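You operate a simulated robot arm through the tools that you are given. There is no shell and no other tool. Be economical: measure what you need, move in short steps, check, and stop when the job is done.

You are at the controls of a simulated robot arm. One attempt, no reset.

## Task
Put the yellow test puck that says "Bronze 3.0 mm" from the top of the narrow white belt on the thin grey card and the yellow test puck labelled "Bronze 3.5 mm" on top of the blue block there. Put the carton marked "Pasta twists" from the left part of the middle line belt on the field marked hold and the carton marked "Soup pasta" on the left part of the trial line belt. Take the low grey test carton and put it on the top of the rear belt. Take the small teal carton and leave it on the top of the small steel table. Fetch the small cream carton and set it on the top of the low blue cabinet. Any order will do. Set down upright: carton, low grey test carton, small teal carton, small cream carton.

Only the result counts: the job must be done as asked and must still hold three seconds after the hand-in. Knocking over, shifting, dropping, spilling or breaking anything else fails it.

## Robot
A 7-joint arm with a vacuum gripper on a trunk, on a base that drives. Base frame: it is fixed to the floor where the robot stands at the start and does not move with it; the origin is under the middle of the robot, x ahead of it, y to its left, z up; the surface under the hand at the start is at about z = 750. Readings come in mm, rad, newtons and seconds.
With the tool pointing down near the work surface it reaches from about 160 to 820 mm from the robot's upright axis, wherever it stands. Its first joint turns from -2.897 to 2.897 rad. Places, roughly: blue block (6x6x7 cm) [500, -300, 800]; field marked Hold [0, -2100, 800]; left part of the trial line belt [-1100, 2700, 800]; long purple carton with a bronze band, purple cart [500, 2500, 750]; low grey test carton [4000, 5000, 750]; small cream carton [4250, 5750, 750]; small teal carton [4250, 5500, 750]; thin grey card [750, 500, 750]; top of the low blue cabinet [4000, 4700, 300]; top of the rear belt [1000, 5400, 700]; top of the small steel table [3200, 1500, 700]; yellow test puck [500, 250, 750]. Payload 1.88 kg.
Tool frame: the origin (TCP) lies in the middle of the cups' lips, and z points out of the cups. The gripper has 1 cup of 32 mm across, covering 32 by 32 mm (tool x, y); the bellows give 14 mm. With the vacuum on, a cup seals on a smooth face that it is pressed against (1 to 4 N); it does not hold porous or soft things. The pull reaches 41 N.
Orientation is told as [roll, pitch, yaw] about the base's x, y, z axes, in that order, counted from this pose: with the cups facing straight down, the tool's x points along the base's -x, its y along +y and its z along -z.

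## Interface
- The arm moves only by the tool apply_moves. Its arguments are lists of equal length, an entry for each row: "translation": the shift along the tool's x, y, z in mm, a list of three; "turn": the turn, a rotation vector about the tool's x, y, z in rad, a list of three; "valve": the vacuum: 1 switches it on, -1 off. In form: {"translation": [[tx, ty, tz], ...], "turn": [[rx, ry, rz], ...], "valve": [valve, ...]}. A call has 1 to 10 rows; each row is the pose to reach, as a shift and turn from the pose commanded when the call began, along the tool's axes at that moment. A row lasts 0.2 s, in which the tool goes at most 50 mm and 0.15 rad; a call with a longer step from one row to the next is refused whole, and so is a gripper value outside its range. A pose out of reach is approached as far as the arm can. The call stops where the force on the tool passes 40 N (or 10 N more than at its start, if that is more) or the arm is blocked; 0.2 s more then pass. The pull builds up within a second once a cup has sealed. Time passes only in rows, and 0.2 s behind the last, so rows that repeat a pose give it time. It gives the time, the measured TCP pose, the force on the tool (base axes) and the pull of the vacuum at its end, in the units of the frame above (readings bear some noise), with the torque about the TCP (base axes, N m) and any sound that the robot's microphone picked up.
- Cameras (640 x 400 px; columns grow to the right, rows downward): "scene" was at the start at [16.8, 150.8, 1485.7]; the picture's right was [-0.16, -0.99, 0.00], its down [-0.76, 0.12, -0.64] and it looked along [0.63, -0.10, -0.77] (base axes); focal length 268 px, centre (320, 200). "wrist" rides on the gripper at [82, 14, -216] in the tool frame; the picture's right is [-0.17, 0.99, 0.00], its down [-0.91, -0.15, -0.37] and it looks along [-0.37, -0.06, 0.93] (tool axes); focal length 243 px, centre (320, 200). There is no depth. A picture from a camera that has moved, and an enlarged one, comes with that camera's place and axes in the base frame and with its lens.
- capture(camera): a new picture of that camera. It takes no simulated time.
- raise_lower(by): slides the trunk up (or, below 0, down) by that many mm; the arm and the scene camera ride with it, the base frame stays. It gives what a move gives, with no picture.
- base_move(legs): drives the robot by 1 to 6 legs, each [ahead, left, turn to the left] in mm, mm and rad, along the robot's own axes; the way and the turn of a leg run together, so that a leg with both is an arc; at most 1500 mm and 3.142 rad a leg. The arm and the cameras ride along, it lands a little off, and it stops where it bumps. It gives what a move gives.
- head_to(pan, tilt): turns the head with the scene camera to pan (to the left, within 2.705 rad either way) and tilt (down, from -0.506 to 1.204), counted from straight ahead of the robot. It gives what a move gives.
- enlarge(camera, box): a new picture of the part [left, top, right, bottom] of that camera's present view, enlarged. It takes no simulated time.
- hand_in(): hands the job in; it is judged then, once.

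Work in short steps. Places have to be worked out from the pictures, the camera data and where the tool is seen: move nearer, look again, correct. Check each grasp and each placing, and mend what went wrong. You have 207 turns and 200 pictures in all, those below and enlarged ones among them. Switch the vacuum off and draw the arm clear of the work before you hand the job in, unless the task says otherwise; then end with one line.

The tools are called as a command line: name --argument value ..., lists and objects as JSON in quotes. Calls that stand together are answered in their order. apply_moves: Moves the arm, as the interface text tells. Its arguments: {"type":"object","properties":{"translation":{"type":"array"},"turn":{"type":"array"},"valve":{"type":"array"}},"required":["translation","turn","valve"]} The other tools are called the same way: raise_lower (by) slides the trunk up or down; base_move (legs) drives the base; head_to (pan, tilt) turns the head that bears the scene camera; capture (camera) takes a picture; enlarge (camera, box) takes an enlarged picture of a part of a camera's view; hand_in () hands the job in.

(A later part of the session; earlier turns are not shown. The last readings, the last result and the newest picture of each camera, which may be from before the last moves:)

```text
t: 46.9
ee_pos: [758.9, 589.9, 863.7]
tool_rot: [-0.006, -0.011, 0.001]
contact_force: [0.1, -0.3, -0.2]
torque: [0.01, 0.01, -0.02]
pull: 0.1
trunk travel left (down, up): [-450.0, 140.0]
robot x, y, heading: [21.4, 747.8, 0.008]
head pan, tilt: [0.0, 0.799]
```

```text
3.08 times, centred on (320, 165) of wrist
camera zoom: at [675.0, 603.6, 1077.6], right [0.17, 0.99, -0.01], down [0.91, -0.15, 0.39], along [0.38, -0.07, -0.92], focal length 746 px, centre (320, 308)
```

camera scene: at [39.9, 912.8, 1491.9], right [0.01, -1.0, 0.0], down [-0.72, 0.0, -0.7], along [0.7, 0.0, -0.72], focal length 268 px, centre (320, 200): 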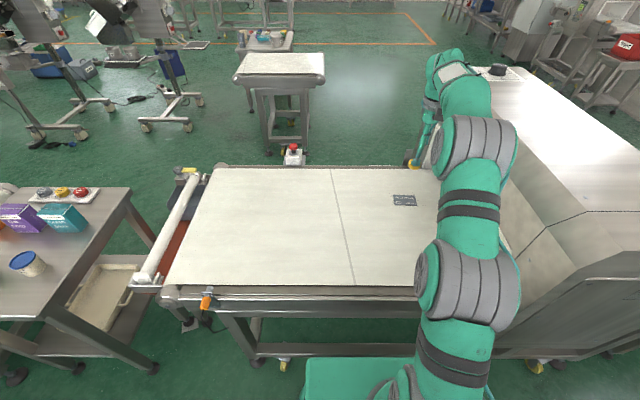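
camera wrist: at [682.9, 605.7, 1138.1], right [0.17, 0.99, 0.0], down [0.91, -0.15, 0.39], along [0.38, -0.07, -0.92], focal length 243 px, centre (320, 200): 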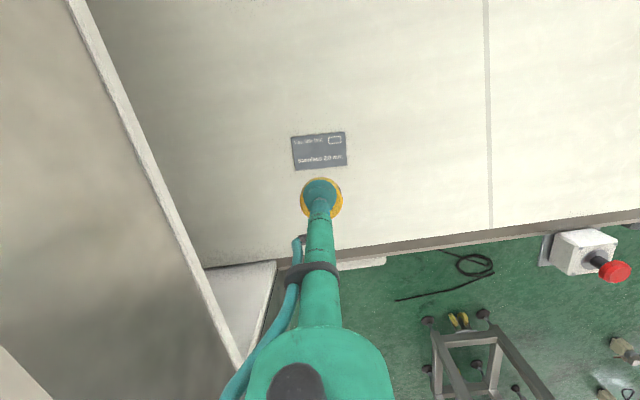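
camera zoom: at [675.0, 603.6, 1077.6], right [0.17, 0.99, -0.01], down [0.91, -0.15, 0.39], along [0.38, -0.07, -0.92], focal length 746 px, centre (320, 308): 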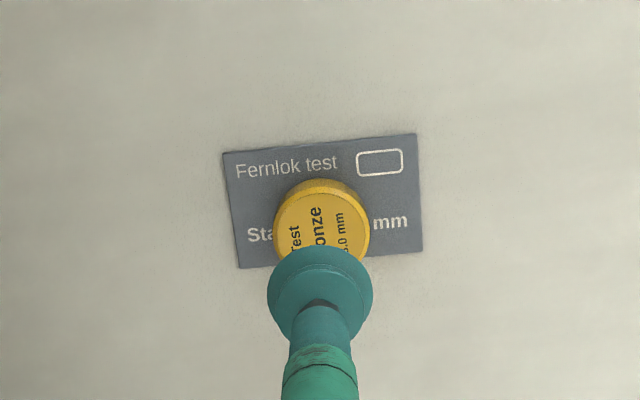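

The 3.0 puck rests on the card. I raise and retract the arm.

apply_moves --translation '[[0, 0, -40], [35, 5, -80], [80, 15, -110], [125, 28, -140], [170, 40, -160], [215, 52, -166], [260, 64, -166], [305, 76, -166], [340, 80, -166]]' --turn '[[0, 0, 0], [0, 0, 0], [0, 0, 0], [0, 0, 0], [0, 0, 0], [0, 0, 0], [0, 0, 0], [0, 0, 0], [0, 0, 0]]' --valve '[-1, -1, -1, -1, -1, -1, -1, -1, -1]'

base_move --legs '[[-260, 0, 0], [0, -750, 0], [240, 0, 0]]'

capture --camera "wrist"

capture --camera "scene"

```text
refused: row 2 steps farther than a row can; nothing moved
```

```text
t: 50.0
ee_pos: [502.9, 503.8, 863.1]
tool_rot: [0.005, -0.004, 0.056]
contact_force: [-0.1, -0.4, -0.7]
torque: [0.0, 0.02, 0.01]
pull: 0.1
trunk travel left (down, up): [-450.0, 140.0]
robot x, y, heading: [-242.2, 613.9, 0.03]
head pan, tilt: [0.0, 0.799]
stopped in leg 2: the robot was blocked; the commanded pose is now the measured one
```

```text
159 pictures are left
camera wrist: at [420.4, 510.3, 1079.1], right [0.11, 0.99, 0.01], down [0.92, -0.11, 0.38], along [0.38, -0.04, -0.93], focal length 243 px, centre (320, 200)
```

wrist: 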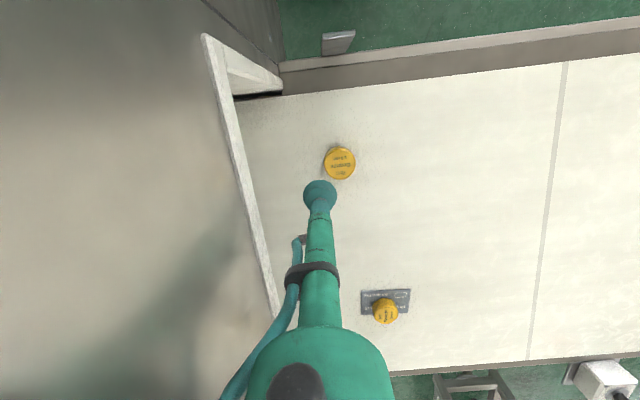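

```text
158 pictures are left
camera scene: at [-224.4, 779.8, 1491.3], right [0.03, -1.0, 0.0], down [-0.72, -0.02, -0.7], along [0.7, 0.02, -0.72], focal length 268 px, centre (320, 200)
```

scene: 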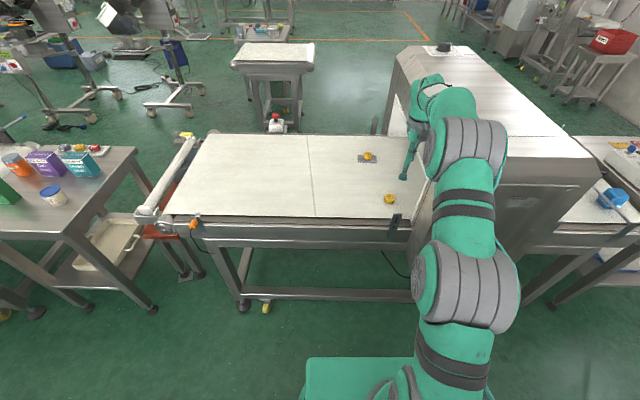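

The arm move was refused (step too long) and the base drove with arm extended, bumping the fixed tunnel; nothing appears shifted. I drive back left first, then raise and retract the arm.

base_move --legs '[[0, 130, 0]]'

apply_moves --translation '[[0, 0, -40], [0, 0, -80], [0, 0, -120], [0, 0, -160], [40, 10, -170], [80, 20, -170], [120, 30, -170], [160, 40, -170], [200, 50, -170], [240, 60, -170]]' --turn '[[0, 0, 0], [0, 0, 0], [0, 0, 0], [0, 0, 0], [0, 0, 0], [0, 0, 0], [0, 0, 0], [0, 0, 0], [0, 0, 0], [0, 0, 0]]' --valve '[-1, -1, -1, -1, -1, -1, -1, -1, -1, -1]'

capture --camera "scene"

```text
t: 51.3
ee_pos: [499.7, 630.8, 860.3]
tool_rot: [0.008, -0.001, 0.053]
contact_force: [0.8, 0.2, 0.1]
torque: [-0.01, -0.04, 0.04]
pull: 0.0
trunk travel left (down, up): [-450.0, 140.0]
robot x, y, heading: [-242.6, 742.7, 0.027]
head pan, tilt: [0.0, 0.799]
```

```text
t: 53.5
ee_pos: [256.6, 676.9, 1031.8]
tool_rot: [0.011, 0.001, 0.052]
contact_force: [-0.7, -0.1, -0.2]
torque: [0.0, 0.03, 0.0]
pull: 0.1
trunk travel left (down, up): [-450.0, 140.0]
robot x, y, heading: [-243.9, 741.1, 0.025]
head pan, tilt: [0.0, 0.799]
```

```text
157 pictures are left
camera scene: at [-226.6, 906.1, 1491.8], right [0.03, -1.0, 0.0], down [-0.72, -0.02, -0.7], along [0.7, 0.02, -0.72], focal length 268 px, centre (320, 200)
```

scene: 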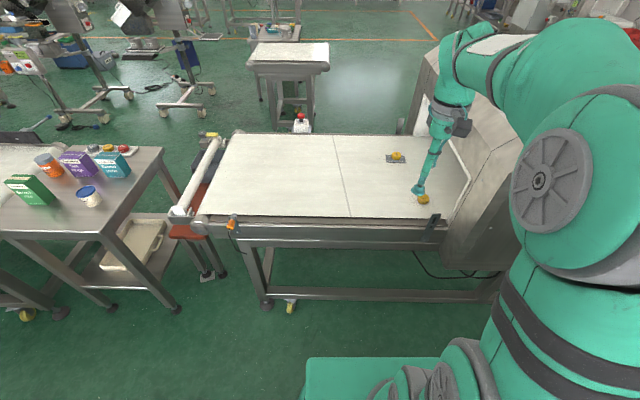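

I retract another 110 mm so the tool is well behind the tunnel front (x≈300).

apply_moves --translation '[[40, 0, 0], [80, 0, 0], [110, 0, 0]]' --turn '[[0, 0, 0], [0, 0, 0], [0, 0, 0]]' --valve '[-1, -1, -1]'

```text
t: 54.3
ee_pos: [147.5, 670.6, 1031.2]
tool_rot: [0.01, 0.0, 0.052]
contact_force: [0.4, 0.6, 0.0]
torque: [0.0, 0.01, -0.03]
pull: 0.1
trunk travel left (down, up): [-450.0, 140.0]
robot x, y, heading: [-244.6, 741.0, 0.026]
head pan, tilt: [0.0, 0.799]
```

Tool is retracted; I drive right past the tunnel to the first station, then forward.

base_move --legs '[[0, 0, -0.026], [0, -760, 0], [240, 0, 0]]'

capture --camera "wrist"

```text
t: 60.1
ee_pos: [385.1, -104.2, 1031.0]
tool_rot: [0.008, 0.0, 0.03]
contact_force: [0.4, 0.9, 0.6]
torque: [0.01, -0.01, 0.0]
pull: 0.0
trunk travel left (down, up): [-450.0, 140.0]
robot x, y, heading: [-3.4, -22.3, 0.001]
head pan, tilt: [0.0, 0.799]
```

```text
156 pictures are left
camera wrist: at [303.3, -96.1, 1247.0], right [0.14, 0.99, 0.01], down [0.92, -0.13, 0.37], along [0.37, -0.04, -0.93], focal length 243 px, centre (320, 200)
```

wrist: 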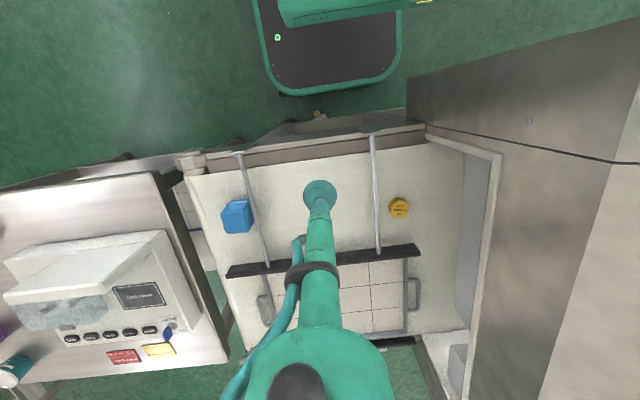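

The 3.5 puck reads at about (537,49). I move above it at z≈860, watching the tunnel clearance (lip at y≈115).

apply_moves --translation '[[-30, 28, 20], [-60, 56, 40], [-90, 84, 60], [-120, 112, 80], [-150, 140, 110], [-158, 148, 150], [-158, 148, 170]]' --turn '[[0, 0, 0.01], [0, 0, 0.02], [0, 0, 0.03], [0, 0, 0.03], [0, 0, 0.03], [0, 0, 0.03], [0, 0, 0.03]]' --valve '[-1, -1, -1, -1, -1, -1, -1]'

enlarge --camera "wrist" --box '[240, 100, 400, 230]'

```text
refused: row 5 steps farther than a row can; nothing moved
```

```text
3.08 times, centred on (320, 165) of wrist
camera zoom: at [303.3, -96.1, 1247.0], right [0.14, 0.99, 0.01], down [0.92, -0.13, 0.37], along [0.37, -0.04, -0.93], focal length 746 px, centre (320, 308)
```

zoom: 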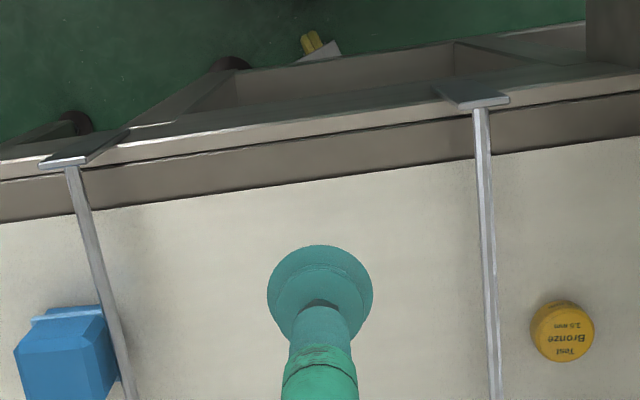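

A step exceeded 50 mm; I resend with shorter steps.

apply_moves --translation '[[-30, 28, 20], [-60, 56, 40], [-90, 84, 55], [-120, 112, 70], [-150, 140, 90], [-158, 148, 130], [-158, 148, 170]]' --turn '[[0, 0, 0.01], [0, 0, 0.02], [0, 0, 0.03], [0, 0, 0.03], [0, 0, 0.03], [0, 0, 0.03], [0, 0, 0.03]]' --valve '[-1, -1, -1, -1, -1, -1, -1]'

enlarge --camera "wrist" --box '[240, 100, 400, 230]'

```text
t: 61.7
ee_pos: [537.2, 49.6, 861.5]
tool_rot: [0.008, -0.001, 0.001]
contact_force: [0.6, 0.3, 0.4]
torque: [0.0, 0.0, -0.03]
pull: 0.0
trunk travel left (down, up): [-450.0, 140.0]
robot x, y, heading: [-1.8, -19.9, 0.003]
head pan, tilt: [0.0, 0.799]
```

```text
3.08 times, centred on (320, 165) of wrist
camera zoom: at [455.5, 59.6, 1078.1], right [0.17, 0.99, 0.01], down [0.91, -0.16, 0.37], along [0.37, -0.05, -0.93], focal length 746 px, centre (320, 308)
```

zoom: 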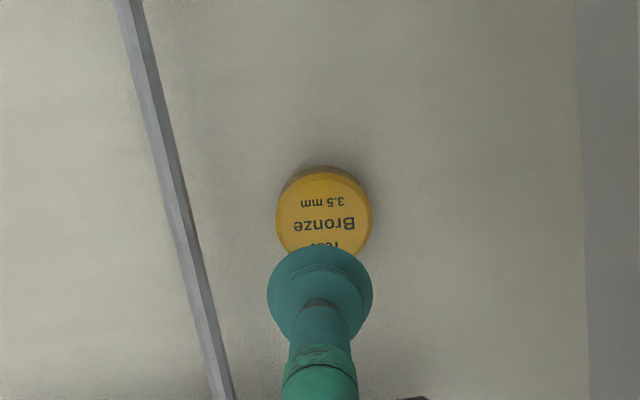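

Puck centre at (537,51.7), 2 mm off. I descend with the vacuum on to just compressing contact.

apply_moves --translation '[[0, 2, 40], [0, 2, 75], [0, 2, 86], [0, 2, 90], [0, 2, 92], [0, 2, 92], [0, 2, 92]]' --turn '[[0, 0, 0], [0, 0, 0], [0, 0, 0], [0, 0, 0], [0, 0, 0], [0, 0, 0], [0, 0, 0]]' --valve '[1, 1, 1, 1, 1, 1, 1]'

```text
t: 63.3
ee_pos: [538.9, 53.2, 770.7]
tool_rot: [0.008, 0.0, 0.001]
contact_force: [-1.0, 0.6, 0.6]
torque: [0.03, 0.04, 0.01]
pull: 40.7
trunk travel left (down, up): [-450.0, 140.0]
robot x, y, heading: [-3.9, -21.4, 0.003]
head pan, tilt: [0.0, 0.799]
```

Sealed. I lift 130 mm and carry the puck toward the blue block.

apply_moves --translation '[[0, 0, -10], [0, 0, -50], [0, 0, -95], [0, 0, -130], [5, -45, -130], [10, -90, -130], [15, -135, -130], [20, -180, -130], [25, -225, -130], [30, -270, -130]]' --turn '[[0, 0, 0], [0, 0, 0], [0, 0, 0], [0, 0, 0], [0, 0, 0], [0, 0, 0], [0, 0, 0], [0, 0, 0], [0, 0, 0], [0, 0, 0]]' --valve '[1, 1, 1, 1, 1, 1, 1, 1, 1, 1]'

capture --camera "wrist"

enlarge --camera "scene" --box '[420, 200, 520, 280]'

```text
t: 65.5
ee_pos: [508.0, -219.4, 898.4]
tool_rot: [0.009, 0.002, 0.0]
contact_force: [0.2, -0.5, 0.2]
torque: [-0.02, -0.01, -0.01]
pull: 40.6
trunk travel left (down, up): [-450.0, 140.0]
robot x, y, heading: [-6.6, -23.0, 0.0]
head pan, tilt: [0.0, 0.799]
```

```text
153 pictures are left
camera wrist: at [426.2, -209.2, 1114.9], right [0.17, 0.99, 0.01], down [0.91, -0.16, 0.37], along [0.37, -0.05, -0.93], focal length 243 px, centre (320, 200)
```

wrist: 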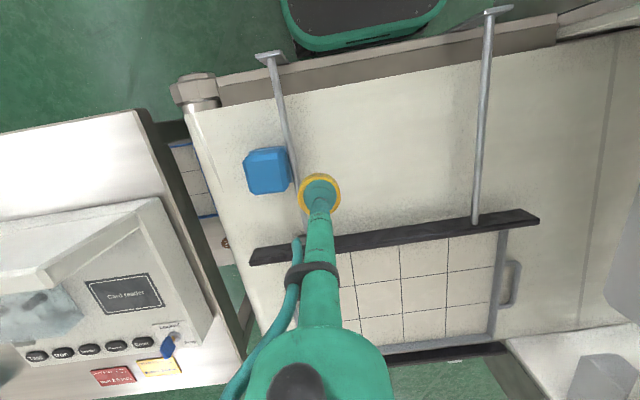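

```text
5.00 times, centred on (470, 240) of scene
camera zoom: at [16.8, 140.8, 1491.8], right [0.0, -1.0, 0.0], down [-0.72, 0.0, -0.7], along [0.7, 0.0, -0.72], focal length 1339 px, centre (-430, 0)
```

zoom: 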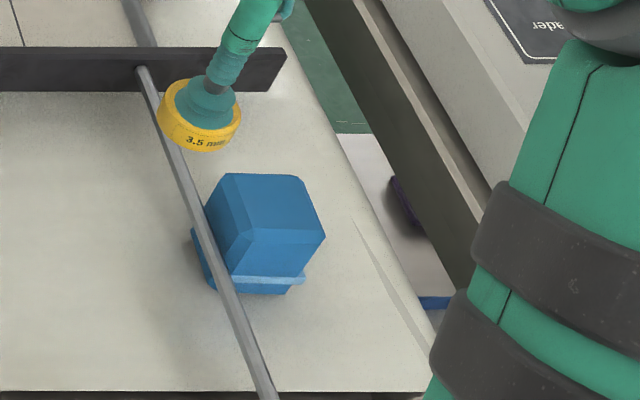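

I zoom on the block from the wrist to find its top face centre.

enlarge --camera "wrist" --box '[220, 130, 320, 210]'

```text
5.00 times, centred on (270, 170) of wrist
camera zoom: at [426.2, -209.2, 1114.9], right [0.17, 0.99, 0.01], down [0.91, -0.16, 0.37], along [0.37, -0.05, -0.93], focal length 1213 px, centre (570, 350)
```

zoom: 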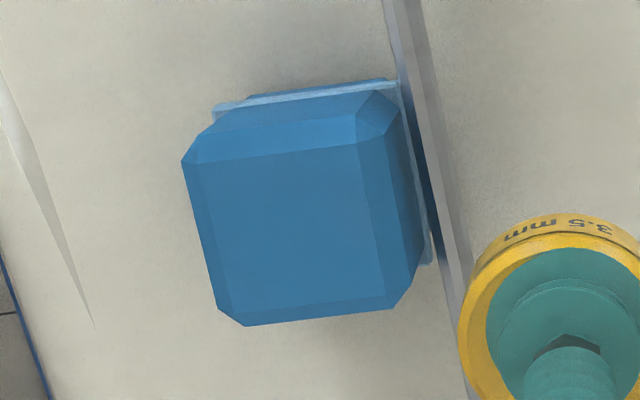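

Block top centre ~(500,-287). I move above it, then view.

apply_moves --translation '[[4, -34, 0], [8, -67, 0], [8, -67, 20], [8, -67, 30]]' --turn '[[0, 0, 0], [0, 0, 0], [0, 0, 0], [0, 0, 0]]' --valve '[1, 1, 1, 1]'

enlarge --camera "wrist" --box '[240, 130, 400, 230]'

enlarge --camera "scene" --box '[420, 190, 520, 270]'

```text
t: 66.5
ee_pos: [501.2, -283.9, 866.8]
tool_rot: [0.01, 0.0, 0.001]
contact_force: [-0.2, -0.3, -1.1]
torque: [-0.01, -0.04, -0.01]
pull: 40.5
trunk travel left (down, up): [-450.0, 140.0]
robot x, y, heading: [-1.8, -22.5, 0.005]
head pan, tilt: [0.0, 0.799]
```

```text
4.00 times, centred on (320, 180) of wrist
camera zoom: at [419.5, -274.2, 1083.2], right [0.17, 0.99, 0.01], down [0.91, -0.16, 0.37], along [0.37, -0.05, -0.93], focal length 970 px, centre (320, 280)
```

zoom: 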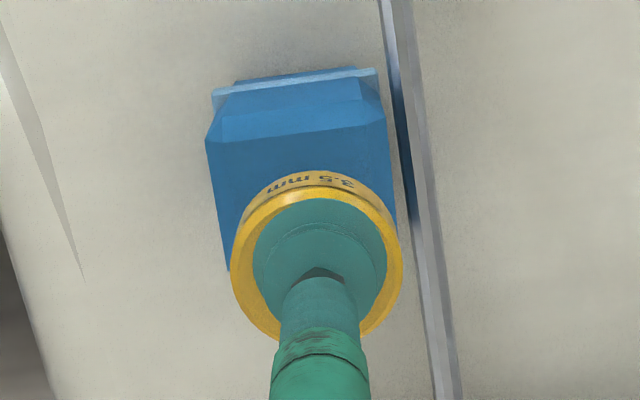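

```text
5.00 times, centred on (470, 230) of scene
camera zoom: at [16.9, 140.5, 1491.9], right [0.0, -1.0, 0.0], down [-0.72, 0.0, -0.7], along [0.7, 0.0, -0.72], focal length 1339 px, centre (-430, 50)
```

zoom: 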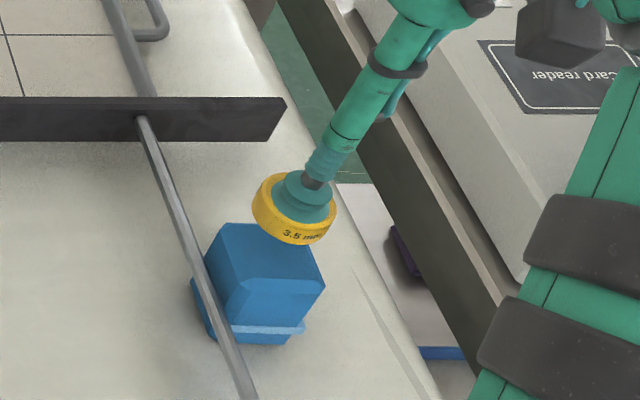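

Block top centre comes out at about (503,-288). I shift by (2,-4) and lower toward contact.

apply_moves --translation '[[-2, -4, 0], [-2, -4, 12], [-2, -4, 17], [-2, -4, 20]]' --turn '[[0, 0, 0], [0, 0, 0], [0, 0, 0], [0, 0, 0]]' --valve '[1, 1, 1, 1]'

enlarge --camera "wrist" --box '[240, 130, 400, 230]'

enlarge --camera "scene" --box '[420, 190, 520, 270]'

```text
t: 67.5
ee_pos: [504.1, -287.7, 848.9]
tool_rot: [0.01, 0.0, 0.0]
contact_force: [0.7, 0.3, 0.2]
torque: [-0.03, -0.02, -0.01]
pull: 41.5
trunk travel left (down, up): [-450.0, 140.0]
robot x, y, heading: [-4.7, -26.5, -0.001]
head pan, tilt: [0.0, 0.799]
```

```text
4.00 times, centred on (320, 180) of wrist
camera zoom: at [421.3, -278.2, 1063.4], right [0.17, 0.99, 0.01], down [0.91, -0.16, 0.37], along [0.37, -0.05, -0.93], focal length 970 px, centre (320, 280)
```

zoom: 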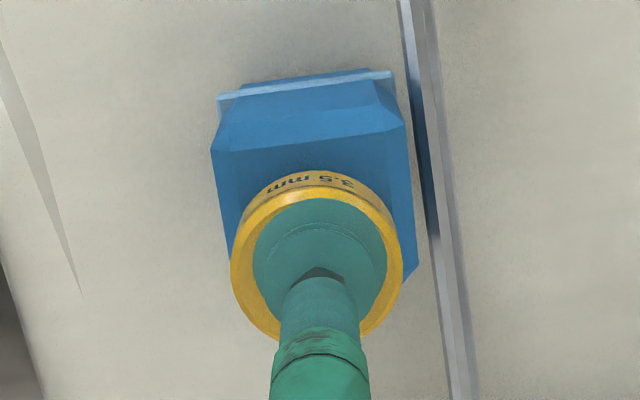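

```text
5.00 times, centred on (470, 230) of scene
camera zoom: at [16.9, 140.5, 1491.8], right [0.0, -1.0, 0.0], down [-0.72, 0.0, -0.7], along [0.7, 0.0, -0.72], focal length 1339 px, centre (-430, 50)
```

zoom: 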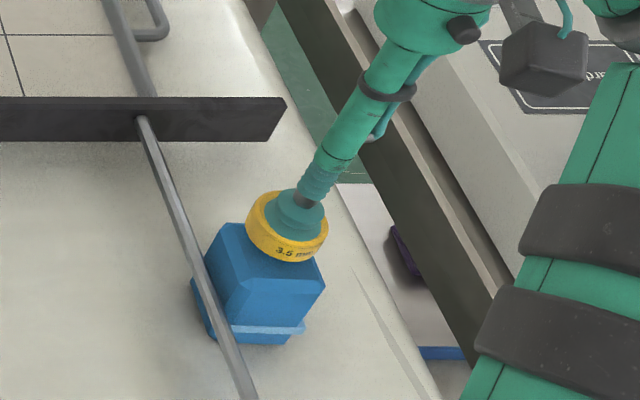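

Wrist view shows it centred; the scene view hints otherwise, so I zoom closer.

enlarge --camera "scene" --box '[455, 222, 491, 262]'

enlarge --camera "wrist" --box '[285, 150, 355, 220]'

```text
10.00 times, centred on (473, 242) of scene
camera zoom: at [16.9, 140.5, 1491.8], right [0.0, -1.0, 0.0], down [-0.72, 0.0, -0.7], along [0.7, 0.0, -0.72], focal length 2678 px, centre (-1210, -220)
```

zoom: 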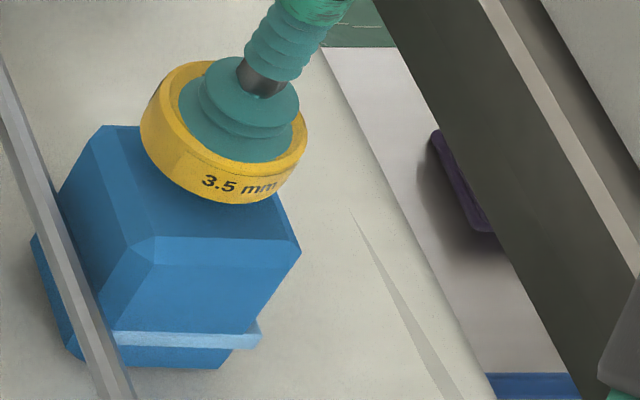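

```text
5.71 times, centred on (320, 185) of wrist
camera zoom: at [421.3, -278.2, 1063.4], right [0.17, 0.99, 0.01], down [0.91, -0.16, 0.37], along [0.37, -0.05, -0.93], focal length 1386 px, centre (320, 286)
```

zoom: 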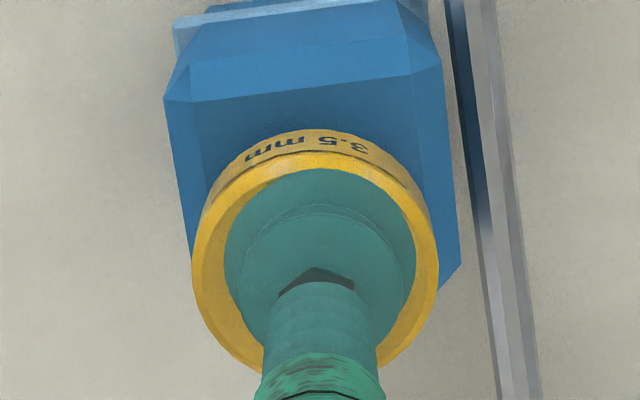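

Both views now agree: y is fine, but the puck is about 5 mm too far in +x. I correct and lower to contact.

apply_moves --translation '[[5, 0, 0], [5, 0, 3], [5, 0, 6], [5, 0, 8], [5, 0, 8]]' --turn '[[0, 0, 0], [0, 0, 0], [0, 0, 0], [0, 0, 0], [0, 0, 0]]' --valve '[1, 1, 1, 1, 1]'

```text
t: 68.7
ee_pos: [496.4, -288.3, 839.2]
tool_rot: [0.01, -0.001, 0.001]
contact_force: [0.0, 0.3, -0.4]
torque: [0.02, 0.01, 0.01]
pull: 40.7
trunk travel left (down, up): [-450.0, 140.0]
robot x, y, heading: [-4.0, -20.0, 0.002]
head pan, tilt: [0.0, 0.799]
```

No contact yet; I continue lower in 2 mm steps.

apply_moves --translation '[[0, 0, 1], [0, 0, 2], [0, 0, 2]]' --turn '[[0, 0, 0], [0, 0, 0], [0, 0, 0]]' --valve '[1, 1, 1]'

enlarge --camera "scene" --box '[455, 222, 491, 262]'

```text
t: 69.5
ee_pos: [497.7, -287.5, 836.4]
tool_rot: [0.009, -0.001, 0.0]
contact_force: [-1.1, -1.2, 4.3]
torque: [-0.12, 0.01, -0.02]
pull: 40.4
trunk travel left (down, up): [-450.0, 140.0]
robot x, y, heading: [-7.6, -23.8, 0.002]
head pan, tilt: [0.0, 0.799]
```

```text
10.00 times, centred on (473, 242) of scene
camera zoom: at [16.5, 140.6, 1491.9], right [0.0, -1.0, 0.0], down [-0.72, 0.0, -0.7], along [0.7, 0.0, -0.72], focal length 2678 px, centre (-1210, -220)
```

zoom: 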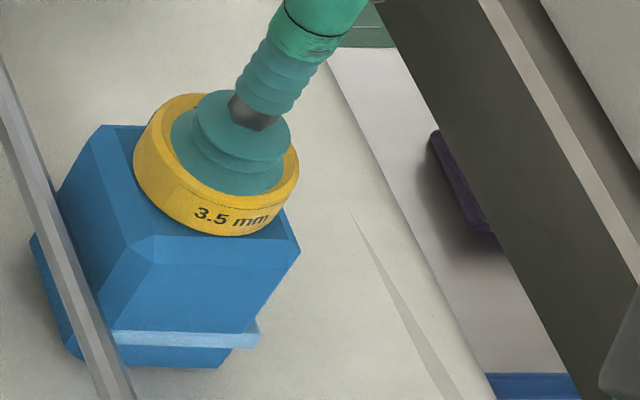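

Contact at 4 N and puck well over the face. I release and rise.

apply_moves --translation '[[0, 0, 0], [0, 0, 0], [0, 0, 0], [0, 0, 0], [0, 0, 0], [0, 0, -10], [0, 0, -50], [0, 0, -95], [0, 0, -140], [0, 0, -180]]' --turn '[[0, 0, 0], [0, 0, 0], [0, 0, 0], [0, 0, 0], [0, 0, 0], [0, 0, 0], [0, 0, 0], [0, 0, 0], [0, 0, 0], [0, 0, 0]]' --valve '[-1, -1, -1, -1, -1, -1, -1, -1, -1, -1]'

enlarge --camera "scene" --box '[440, 222, 500, 262]'

capture --camera "wrist"

```text
t: 71.7
ee_pos: [498.9, -287.9, 1016.9]
tool_rot: [0.008, 0.001, 0.0]
contact_force: [-0.2, 0.0, 0.4]
torque: [-0.05, 0.01, 0.03]
pull: 0.0
trunk travel left (down, up): [-450.0, 140.0]
robot x, y, heading: [-1.4, -19.9, 0.005]
head pan, tilt: [0.0, 0.799]
```

```text
10.00 times, centred on (470, 242) of scene
camera zoom: at [17.0, 140.5, 1491.8], right [0.0, -1.0, 0.0], down [-0.72, 0.0, -0.7], along [0.7, 0.0, -0.72], focal length 2678 px, centre (-1180, -220)
```

zoom: 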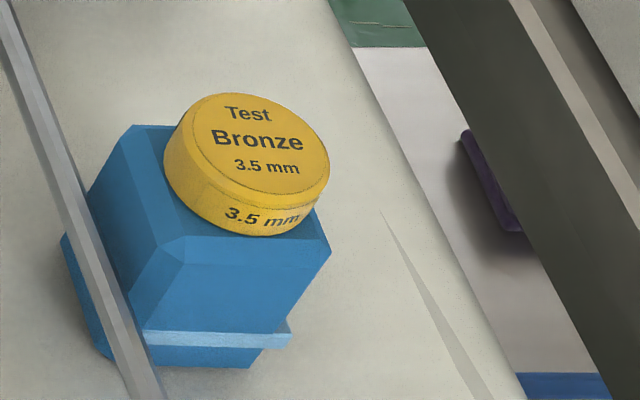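

```text
142 pictures are left
camera wrist: at [417.1, -277.6, 1233.1], right [0.17, 0.99, 0.01], down [0.91, -0.16, 0.37], along [0.37, -0.05, -0.93], focal length 243 px, centre (320, 200)
```

wrist: 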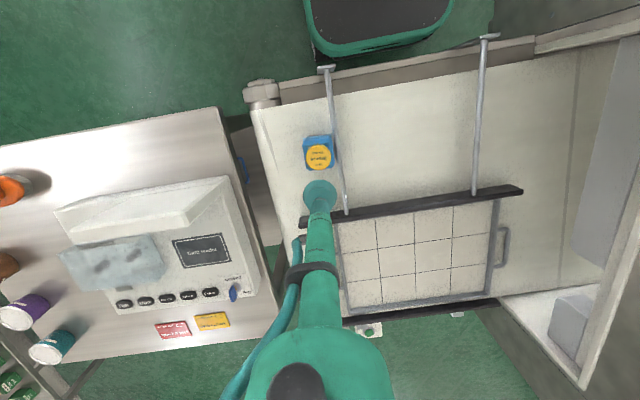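

The 3.5 puck sits on the block. Next I retract the arm to travel to the middle line at about (600,2700).

apply_moves --translation '[[0, 40, 0], [0, 80, 0], [0, 120, 0], [30, 150, -10], [60, 180, -15], [95, 200, -20]]' --turn '[[0, 0, 0], [0, 0, 0], [0, 0, 0], [0, 0, 0], [0, 0, 0], [0, 0, 0]]' --valve '[-1, -1, -1, -1, -1, -1]'

```text
t: 73.1
ee_pos: [403.7, -90.4, 1036.1]
tool_rot: [0.008, 0.002, -0.001]
contact_force: [0.0, -0.1, 0.4]
torque: [0.0, 0.05, 0.03]
pull: 0.1
trunk travel left (down, up): [-450.0, 140.0]
robot x, y, heading: [0.8, -21.7, 0.003]
head pan, tilt: [0.0, 0.799]
```

Arm retracted. I back off 260 mm and strafe left in two legs to y≈2500.

base_move --legs '[[-270, 0, 0], [0, 1300, 0], [0, 1200, 0]]'

head_to --pan 0.1 --tilt 0.7

capture --camera "scene"

```text
t: 86.8
ee_pos: [129.8, 2387.6, 1036.3]
tool_rot: [0.009, 0.001, 0.006]
contact_force: [0.7, 0.2, 0.0]
torque: [0.02, -0.01, 0.02]
pull: 0.0
trunk travel left (down, up): [-450.0, 140.0]
robot x, y, heading: [-275.5, 2456.2, 0.009]
head pan, tilt: [0.0, 0.799]
```

```text
t: 87.4
ee_pos: [130.1, 2387.4, 1037.0]
tool_rot: [0.009, 0.001, 0.005]
contact_force: [-0.7, 0.5, -1.2]
torque: [-0.03, 0.0, -0.05]
pull: 0.0
trunk travel left (down, up): [-450.0, 140.0]
robot x, y, heading: [-276.1, 2452.6, 0.009]
head pan, tilt: [0.099, 0.7]
```

```text
141 pictures are left
camera scene: at [-253.0, 2624.9, 1500.1], right [0.11, -0.99, 0.0], down [-0.64, -0.07, -0.76], along [0.76, 0.08, -0.64], focal length 268 px, centre (320, 200)
```

scene: 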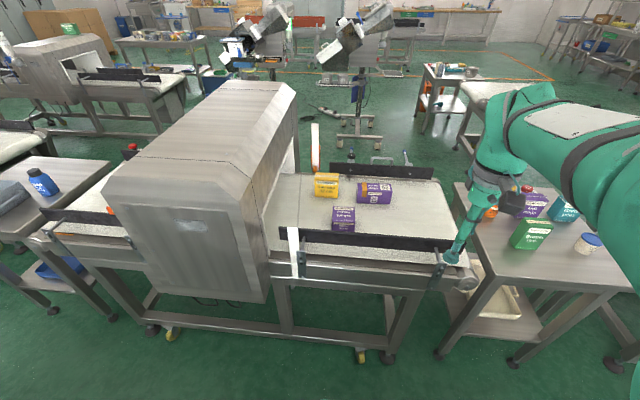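

I zoom on the cartons.

enlarge --camera "scene" --box '[300, 160, 400, 240]'

enlarge --camera "scene" --box '[470, 170, 600, 260]'

enlarge --camera "scene" --box '[0, 130, 200, 270]'

```text
5.00 times, centred on (350, 200) of scene
camera zoom: at [-253.0, 2624.9, 1500.1], right [0.11, -0.99, 0.0], down [-0.64, -0.07, -0.76], along [0.76, 0.08, -0.64], focal length 1339 px, centre (170, 200)
```

zoom: 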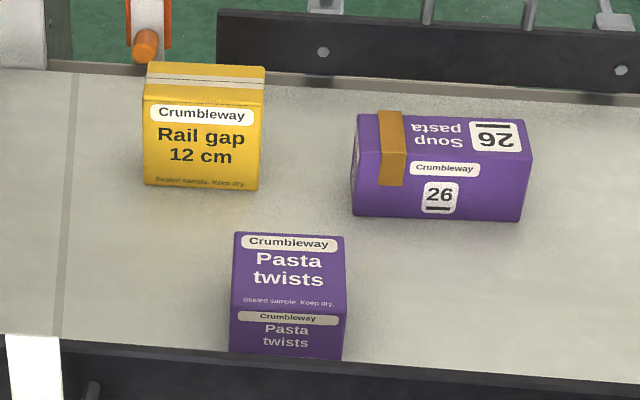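

```text
4.44 times, centred on (535, 215) of scene
camera zoom: at [-253.0, 2624.9, 1500.1], right [0.11, -0.99, 0.0], down [-0.64, -0.07, -0.76], along [0.76, 0.08, -0.64], focal length 1190 px, centre (-636, 133)
```

zoom: 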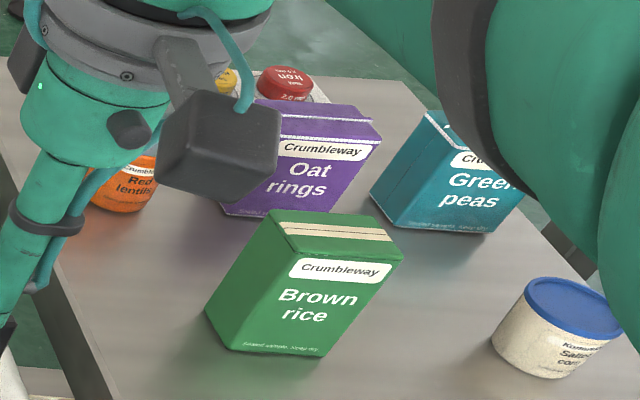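

```text
2.86 times, centred on (100, 200) of scene
camera zoom: at [-253.0, 2624.9, 1500.1], right [0.11, -0.99, 0.0], down [-0.64, -0.07, -0.76], along [0.76, 0.08, -0.64], focal length 765 px, centre (949, 200)
```

zoom: 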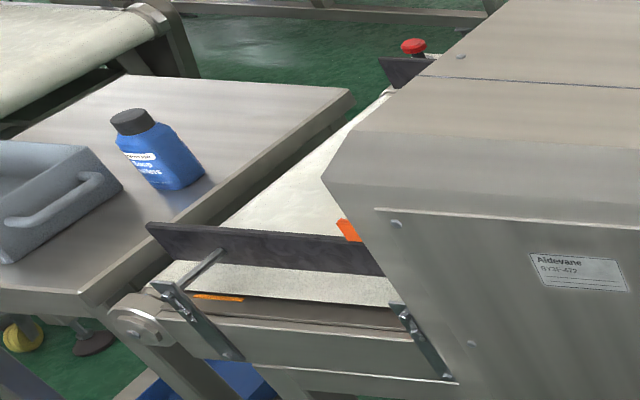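

Soup pasta is the long purple carton with the bronze band at about (675,2490); Pasta twists is nearer the front. I drive forward 250 mm to get in reach.

base_move --legs '[[250, 0, -0.009]]'

capture --camera "wrist"

capture --camera "scene"

```text
t: 89.4
ee_pos: [379.5, 2386.0, 1036.4]
tool_rot: [0.009, -0.001, -0.002]
contact_force: [-1.0, 0.3, -0.3]
torque: [0.01, 0.0, -0.03]
pull: 0.1
trunk travel left (down, up): [-450.0, 140.0]
robot x, y, heading: [-31.4, 2454.9, -0.001]
head pan, tilt: [0.099, 0.7]
stopped in leg 1: the robot was blocked; the commanded pose is now the measured one
```

```text
137 pictures are left
camera wrist: at [297.1, 2396.0, 1252.9], right [0.17, 0.99, 0.01], down [0.91, -0.16, 0.37], along [0.37, -0.06, -0.93], focal length 243 px, centre (320, 200)
```

wrist: 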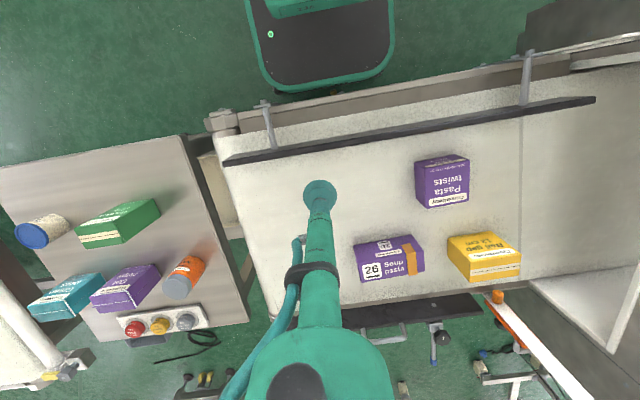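

```text
136 pictures are left
camera scene: at [-3.2, 2625.9, 1500.1], right [0.1, -0.99, 0.0], down [-0.64, -0.06, -0.76], along [0.76, 0.08, -0.64], focal length 268 px, centre (320, 200)
```

scene: 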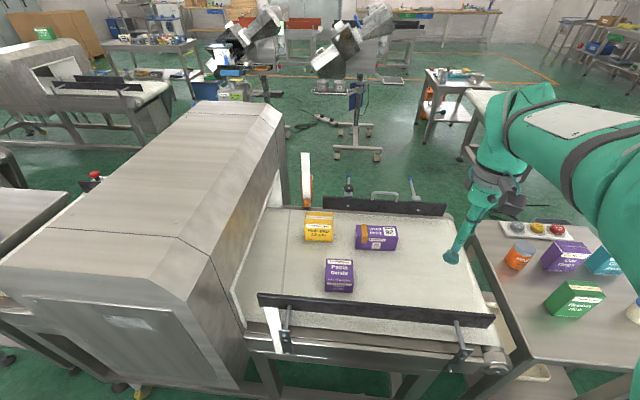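

Base touched something at the end but the position is fine. I move the tool over the soup carton (est. x≈640, y≈2493) at z≈1010 and look.

apply_moves --translation '[[-43, 18, 5], [-86, 36, 10], [-129, 54, 15], [-172, 72, 20], [-215, 90, 25], [-258, 106, 30]]' --turn '[[0, 0, 0], [0, 0, 0], [0, 0, 0], [0, 0, 0], [0, 0, 0], [0, 0, 0]]' --valve '[-1, -1, -1, -1, -1, -1]'

capture --camera "wrist"

enlarge --camera "scene" --box '[300, 200, 460, 300]'

```text
t: 90.8
ee_pos: [639.2, 2495.5, 1007.3]
tool_rot: [0.011, 0.0, -0.004]
contact_force: [-0.2, -0.5, -0.6]
torque: [0.02, -0.01, 0.01]
pull: 0.1
trunk travel left (down, up): [-450.0, 140.0]
robot x, y, heading: [-27.9, 2457.4, 0.002]
head pan, tilt: [0.099, 0.7]
```

```text
135 pictures are left
camera wrist: at [556.9, 2504.9, 1223.0], right [0.17, 0.99, 0.01], down [0.91, -0.16, 0.37], along [0.37, -0.06, -0.93], focal length 243 px, centre (320, 200)
```

wrist: 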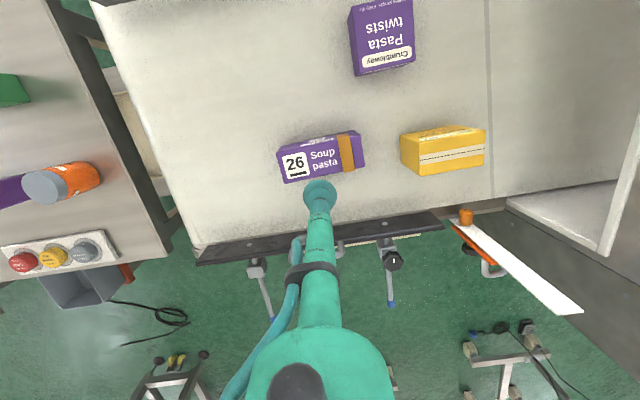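

```text
4.00 times, centred on (380, 250) of scene
camera zoom: at [-3.3, 2625.8, 1500.1], right [0.1, -0.99, 0.0], down [-0.64, -0.06, -0.77], along [0.76, 0.08, -0.64], focal length 1071 px, centre (80, 0)
```

zoom: 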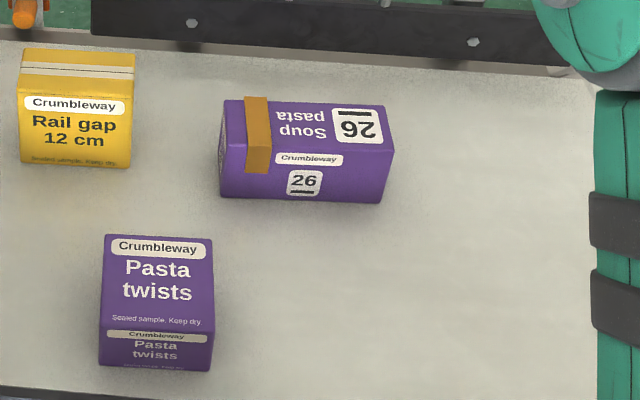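

Soup carton top centre is about (647,2496), top z≈820–830. I descend toward z≈850.

apply_moves --translation '[[-8, 0, 40], [-8, 0, 80], [-8, 0, 120], [-8, 0, 152]]' --turn '[[0, 0, 0], [0, 0, 0], [0, 0, 0], [0, 0, 0]]' --valve '[1, 1, 1, 1]'

enlarge --camera "wrist" --box '[240, 120, 400, 230]'

enlarge --camera "scene" --box '[340, 200, 440, 280]'

```text
t: 91.8
ee_pos: [642.7, 2492.3, 854.4]
tool_rot: [0.008, 0.001, -0.002]
contact_force: [-0.4, -0.8, 1.3]
torque: [0.04, 0.0, 0.01]
pull: 0.1
trunk travel left (down, up): [-450.0, 140.0]
robot x, y, heading: [-31.5, 2452.9, 0.002]
head pan, tilt: [0.099, 0.7]
```

```text
3.64 times, centred on (320, 175) of wrist
camera zoom: at [562.3, 2502.2, 1071.4], right [0.17, 0.99, 0.01], down [0.91, -0.16, 0.37], along [0.37, -0.06, -0.93], focal length 882 px, centre (320, 291)
```

zoom: 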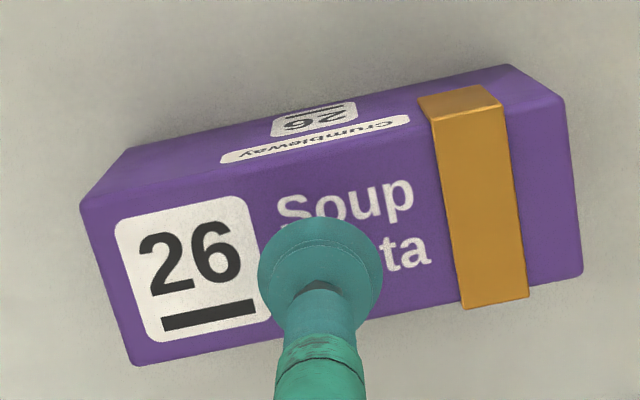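

```text
5.00 times, centred on (390, 240) of scene
camera zoom: at [-3.3, 2625.9, 1500.1], right [0.1, -0.99, 0.0], down [-0.64, -0.06, -0.76], along [0.76, 0.08, -0.64], focal length 1339 px, centre (-30, 0)
```

zoom: 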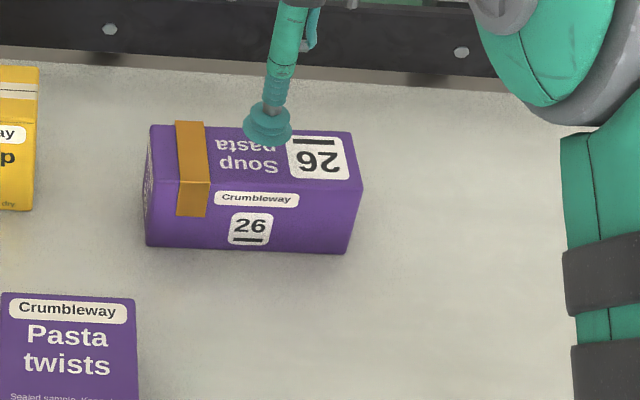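

Centre at about (645,2495). I descend slowly with vacuum on.

apply_moves --translation '[[-1, 2, 8], [-1, 2, 16], [-1, 2, 22], [-1, 2, 27]]' --turn '[[0, 0, 0], [0, 0, 0], [0, 0, 0], [0, 0, 0]]' --valve '[1, 1, 1, 1]'

enlarge --camera "wrist" --box '[240, 120, 400, 230]'

```text
t: 92.8
ee_pos: [645.0, 2494.9, 831.2]
tool_rot: [0.008, -0.002, -0.002]
contact_force: [-3.0, -0.1, 7.4]
torque: [-0.07, 0.08, 0.04]
pull: 41.2
trunk travel left (down, up): [-450.0, 140.0]
robot x, y, heading: [-27.3, 2453.6, 0.001]
head pan, tilt: [0.099, 0.7]
```

```text
3.64 times, centred on (320, 175) of wrist
camera zoom: at [562.5, 2505.0, 1046.3], right [0.17, 0.99, 0.01], down [0.91, -0.16, 0.37], along [0.37, -0.05, -0.93], focal length 882 px, centre (320, 291)
```

zoom: 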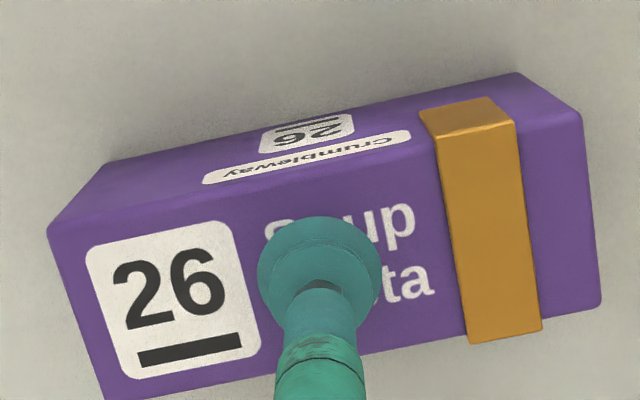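

Sealed. I lift 200 mm and retract with the soup carton.

apply_moves --translation '[[0, 0, -10], [0, 0, -55], [0, 0, -100], [0, 0, -145], [0, 0, -190], [45, -10, -205], [90, -20, -205], [135, -30, -205], [180, -40, -205], [225, -50, -205]]' --turn '[[0, 0, 0], [0, 0, 0], [0, 0, 0], [0, 0, 0], [0, 0, 0], [0, 0, 0], [0, 0, 0], [0, 0, 0], [0, 0, 0], [0, 0, 0]]' --valve '[1, 1, 1, 1, 1, 1, 1, 1, 1, 1]'

capture --camera "scene"

```text
t: 95.0
ee_pos: [421.8, 2444.3, 1033.2]
tool_rot: [0.01, 0.001, -0.003]
contact_force: [1.1, 0.3, -2.9]
torque: [0.0, 0.01, -0.01]
pull: 40.6
trunk travel left (down, up): [-450.0, 140.0]
robot x, y, heading: [-31.3, 2458.4, -0.0]
head pan, tilt: [0.099, 0.7]
```

```text
130 pictures are left
camera scene: at [-3.1, 2625.9, 1500.1], right [0.1, -0.99, 0.0], down [-0.64, -0.06, -0.76], along [0.76, 0.08, -0.64], focal length 268 px, centre (320, 200)
```

scene: 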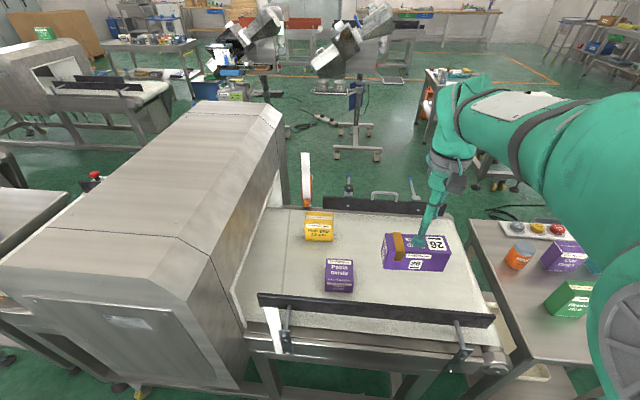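

I back up 300 mm and turn half-round to face the trial line.

base_move --legs '[[-300, 0, 0], [0, 0, 3.14]]'

head_to --pan 0 --tilt 0.7

capture --camera "scene"

```text
t: 104.5
ee_pos: [-778.8, 2449.9, 1033.5]
tool_rot: [0.009, 0.001, -3.113]
contact_force: [-0.3, -0.1, -1.6]
torque: [-0.01, 0.01, 0.02]
pull: 40.8
trunk travel left (down, up): [-450.0, 140.0]
robot x, y, heading: [-332.4, 2453.6, -3.113]
head pan, tilt: [0.099, 0.7]
```

```text
t: 105.2
ee_pos: [-779.1, 2450.3, 1033.5]
tool_rot: [0.01, 0.0, -3.114]
contact_force: [0.7, -1.0, -2.7]
torque: [0.04, -0.01, -0.01]
pull: 41.1
trunk travel left (down, up): [-450.0, 140.0]
robot x, y, heading: [-328.5, 2452.7, -3.109]
head pan, tilt: [0.0, 0.7]
```

```text
129 pictures are left
camera scene: at [-347.8, 2287.9, 1500.1], right [-0.03, 1.0, 0.0], down [0.64, 0.02, -0.76], along [-0.76, -0.02, -0.64], focal length 268 px, centre (320, 200)
```

scene: 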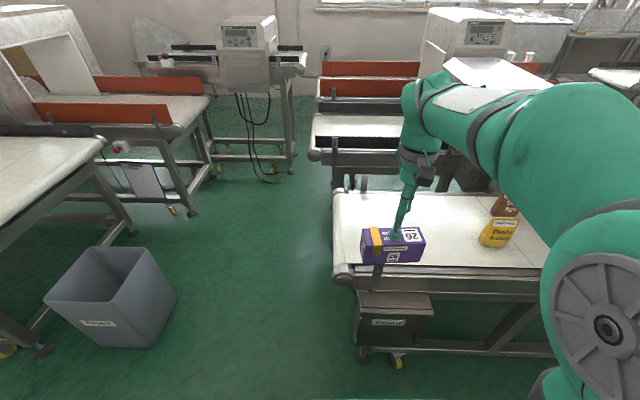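

Belt spans x −890..−1310, from y≈2340. I verify that this is the trial line by looking at the machine's markings.

head_to --pan -0.9 --tilt 0.5

capture --camera "scene"

```text
t: 106.3
ee_pos: [-779.3, 2450.9, 1034.6]
tool_rot: [0.01, 0.003, -3.114]
contact_force: [0.0, -0.4, -2.3]
torque: [0.02, -0.02, 0.04]
pull: 40.9
trunk travel left (down, up): [-450.0, 140.0]
robot x, y, heading: [-328.6, 2453.8, -3.111]
head pan, tilt: [-0.901, 0.499]
```

```text
128 pictures are left
camera scene: at [-321.7, 2360.1, 1517.8], right [0.76, 0.65, 0.0], down [0.31, -0.37, -0.88], along [-0.57, 0.67, -0.48], focal length 268 px, centre (320, 200)
```

scene: 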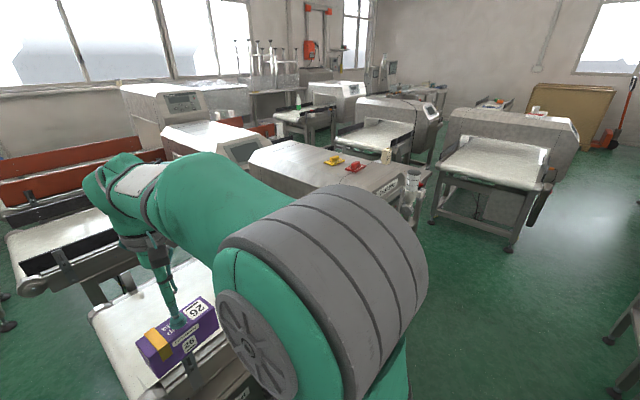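

enlarge --camera "scene" --box '[320, 150, 440, 230]'

```text
5.00 times, centred on (380, 190) of scene
camera zoom: at [-321.7, 2360.1, 1517.8], right [0.76, 0.65, 0.0], down [0.31, -0.37, -0.88], along [-0.57, 0.67, -0.48], focal length 1339 px, centre (20, 250)
```

zoom: 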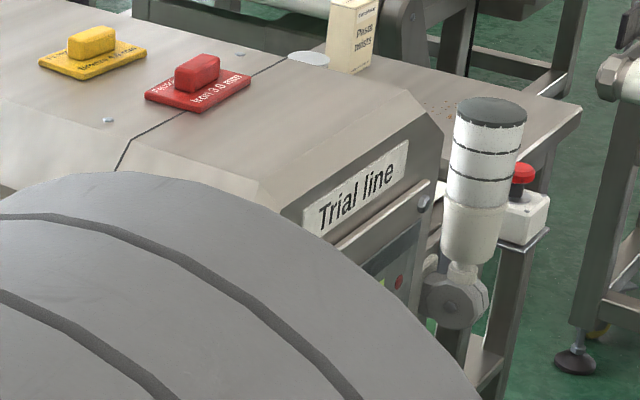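

Confirmed "Trial line". I carry the carton over the belt at about (-1080,2530) and lower to z≈870.

apply_moves --translation '[[-43, -13, 0], [-86, -26, 0], [-129, -39, 0], [-172, -52, 10], [-215, -65, 20], [-257, -78, 40], [-298, -88, 60], [-298, -88, 105], [-298, -88, 145], [-298, -88, 165]]' --turn '[[0, 0, 0], [0, 0, 0], [0, 0, 0], [0, 0, 0], [0, 0, 0], [0, 0, 0], [0, 0, 0], [0, 0, 0], [0, 0, 0], [0, 0, 0]]' --valve '[1, 1, 1, 1, 1, 1, 1, 1, 1, 1]'

head_to --pan 0 --tilt 0.7

capture --camera "scene"

capture --camera "wrist"

```text
t: 108.5
ee_pos: [-1079.9, 2525.5, 866.4]
tool_rot: [0.008, 0.003, -3.113]
contact_force: [0.2, -0.3, -2.6]
torque: [0.04, -0.03, -0.02]
pull: 40.4
trunk travel left (down, up): [-450.0, 140.0]
robot x, y, heading: [-326.7, 2453.8, -3.107]
head pan, tilt: [-0.901, 0.499]
```

```text
t: 109.8
ee_pos: [-1079.6, 2527.1, 868.0]
tool_rot: [0.009, 0.002, -3.114]
contact_force: [-0.2, 0.0, -2.3]
torque: [-0.01, 0.0, 0.02]
pull: 40.3
trunk travel left (down, up): [-450.0, 140.0]
robot x, y, heading: [-326.5, 2454.7, -3.111]
head pan, tilt: [0.0, 0.7]
```

```text
126 pictures are left
camera scene: at [-347.9, 2288.0, 1500.1], right [-0.03, 1.0, 0.0], down [0.64, 0.02, -0.77], along [-0.76, -0.02, -0.64], focal length 268 px, centre (320, 200)
```

scene: 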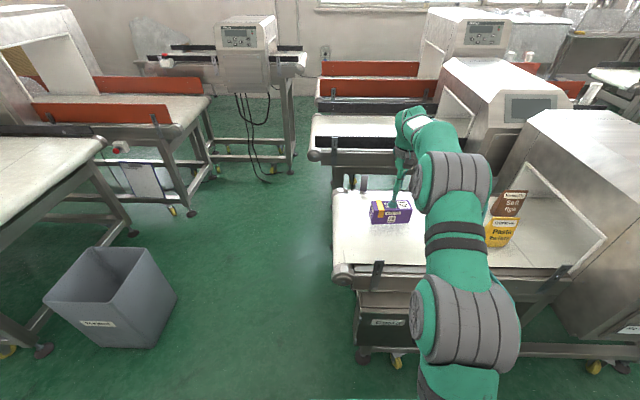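

```text
125 pictures are left
camera wrist: at [-997.4, 2515.1, 1083.6], right [-0.14, -0.99, 0.01], down [-0.92, 0.13, 0.37], along [-0.37, 0.04, -0.93], focal length 243 px, centre (320, 200)
```

wrist: 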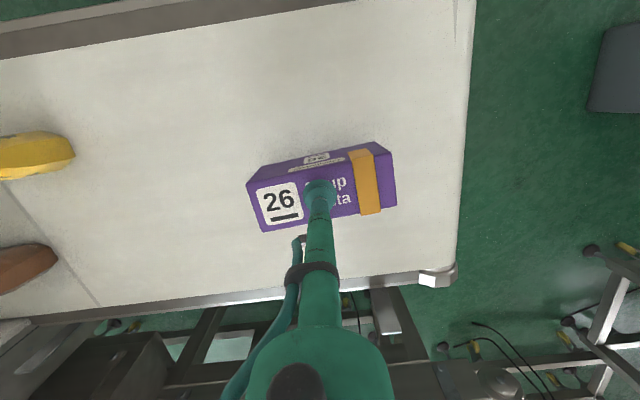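

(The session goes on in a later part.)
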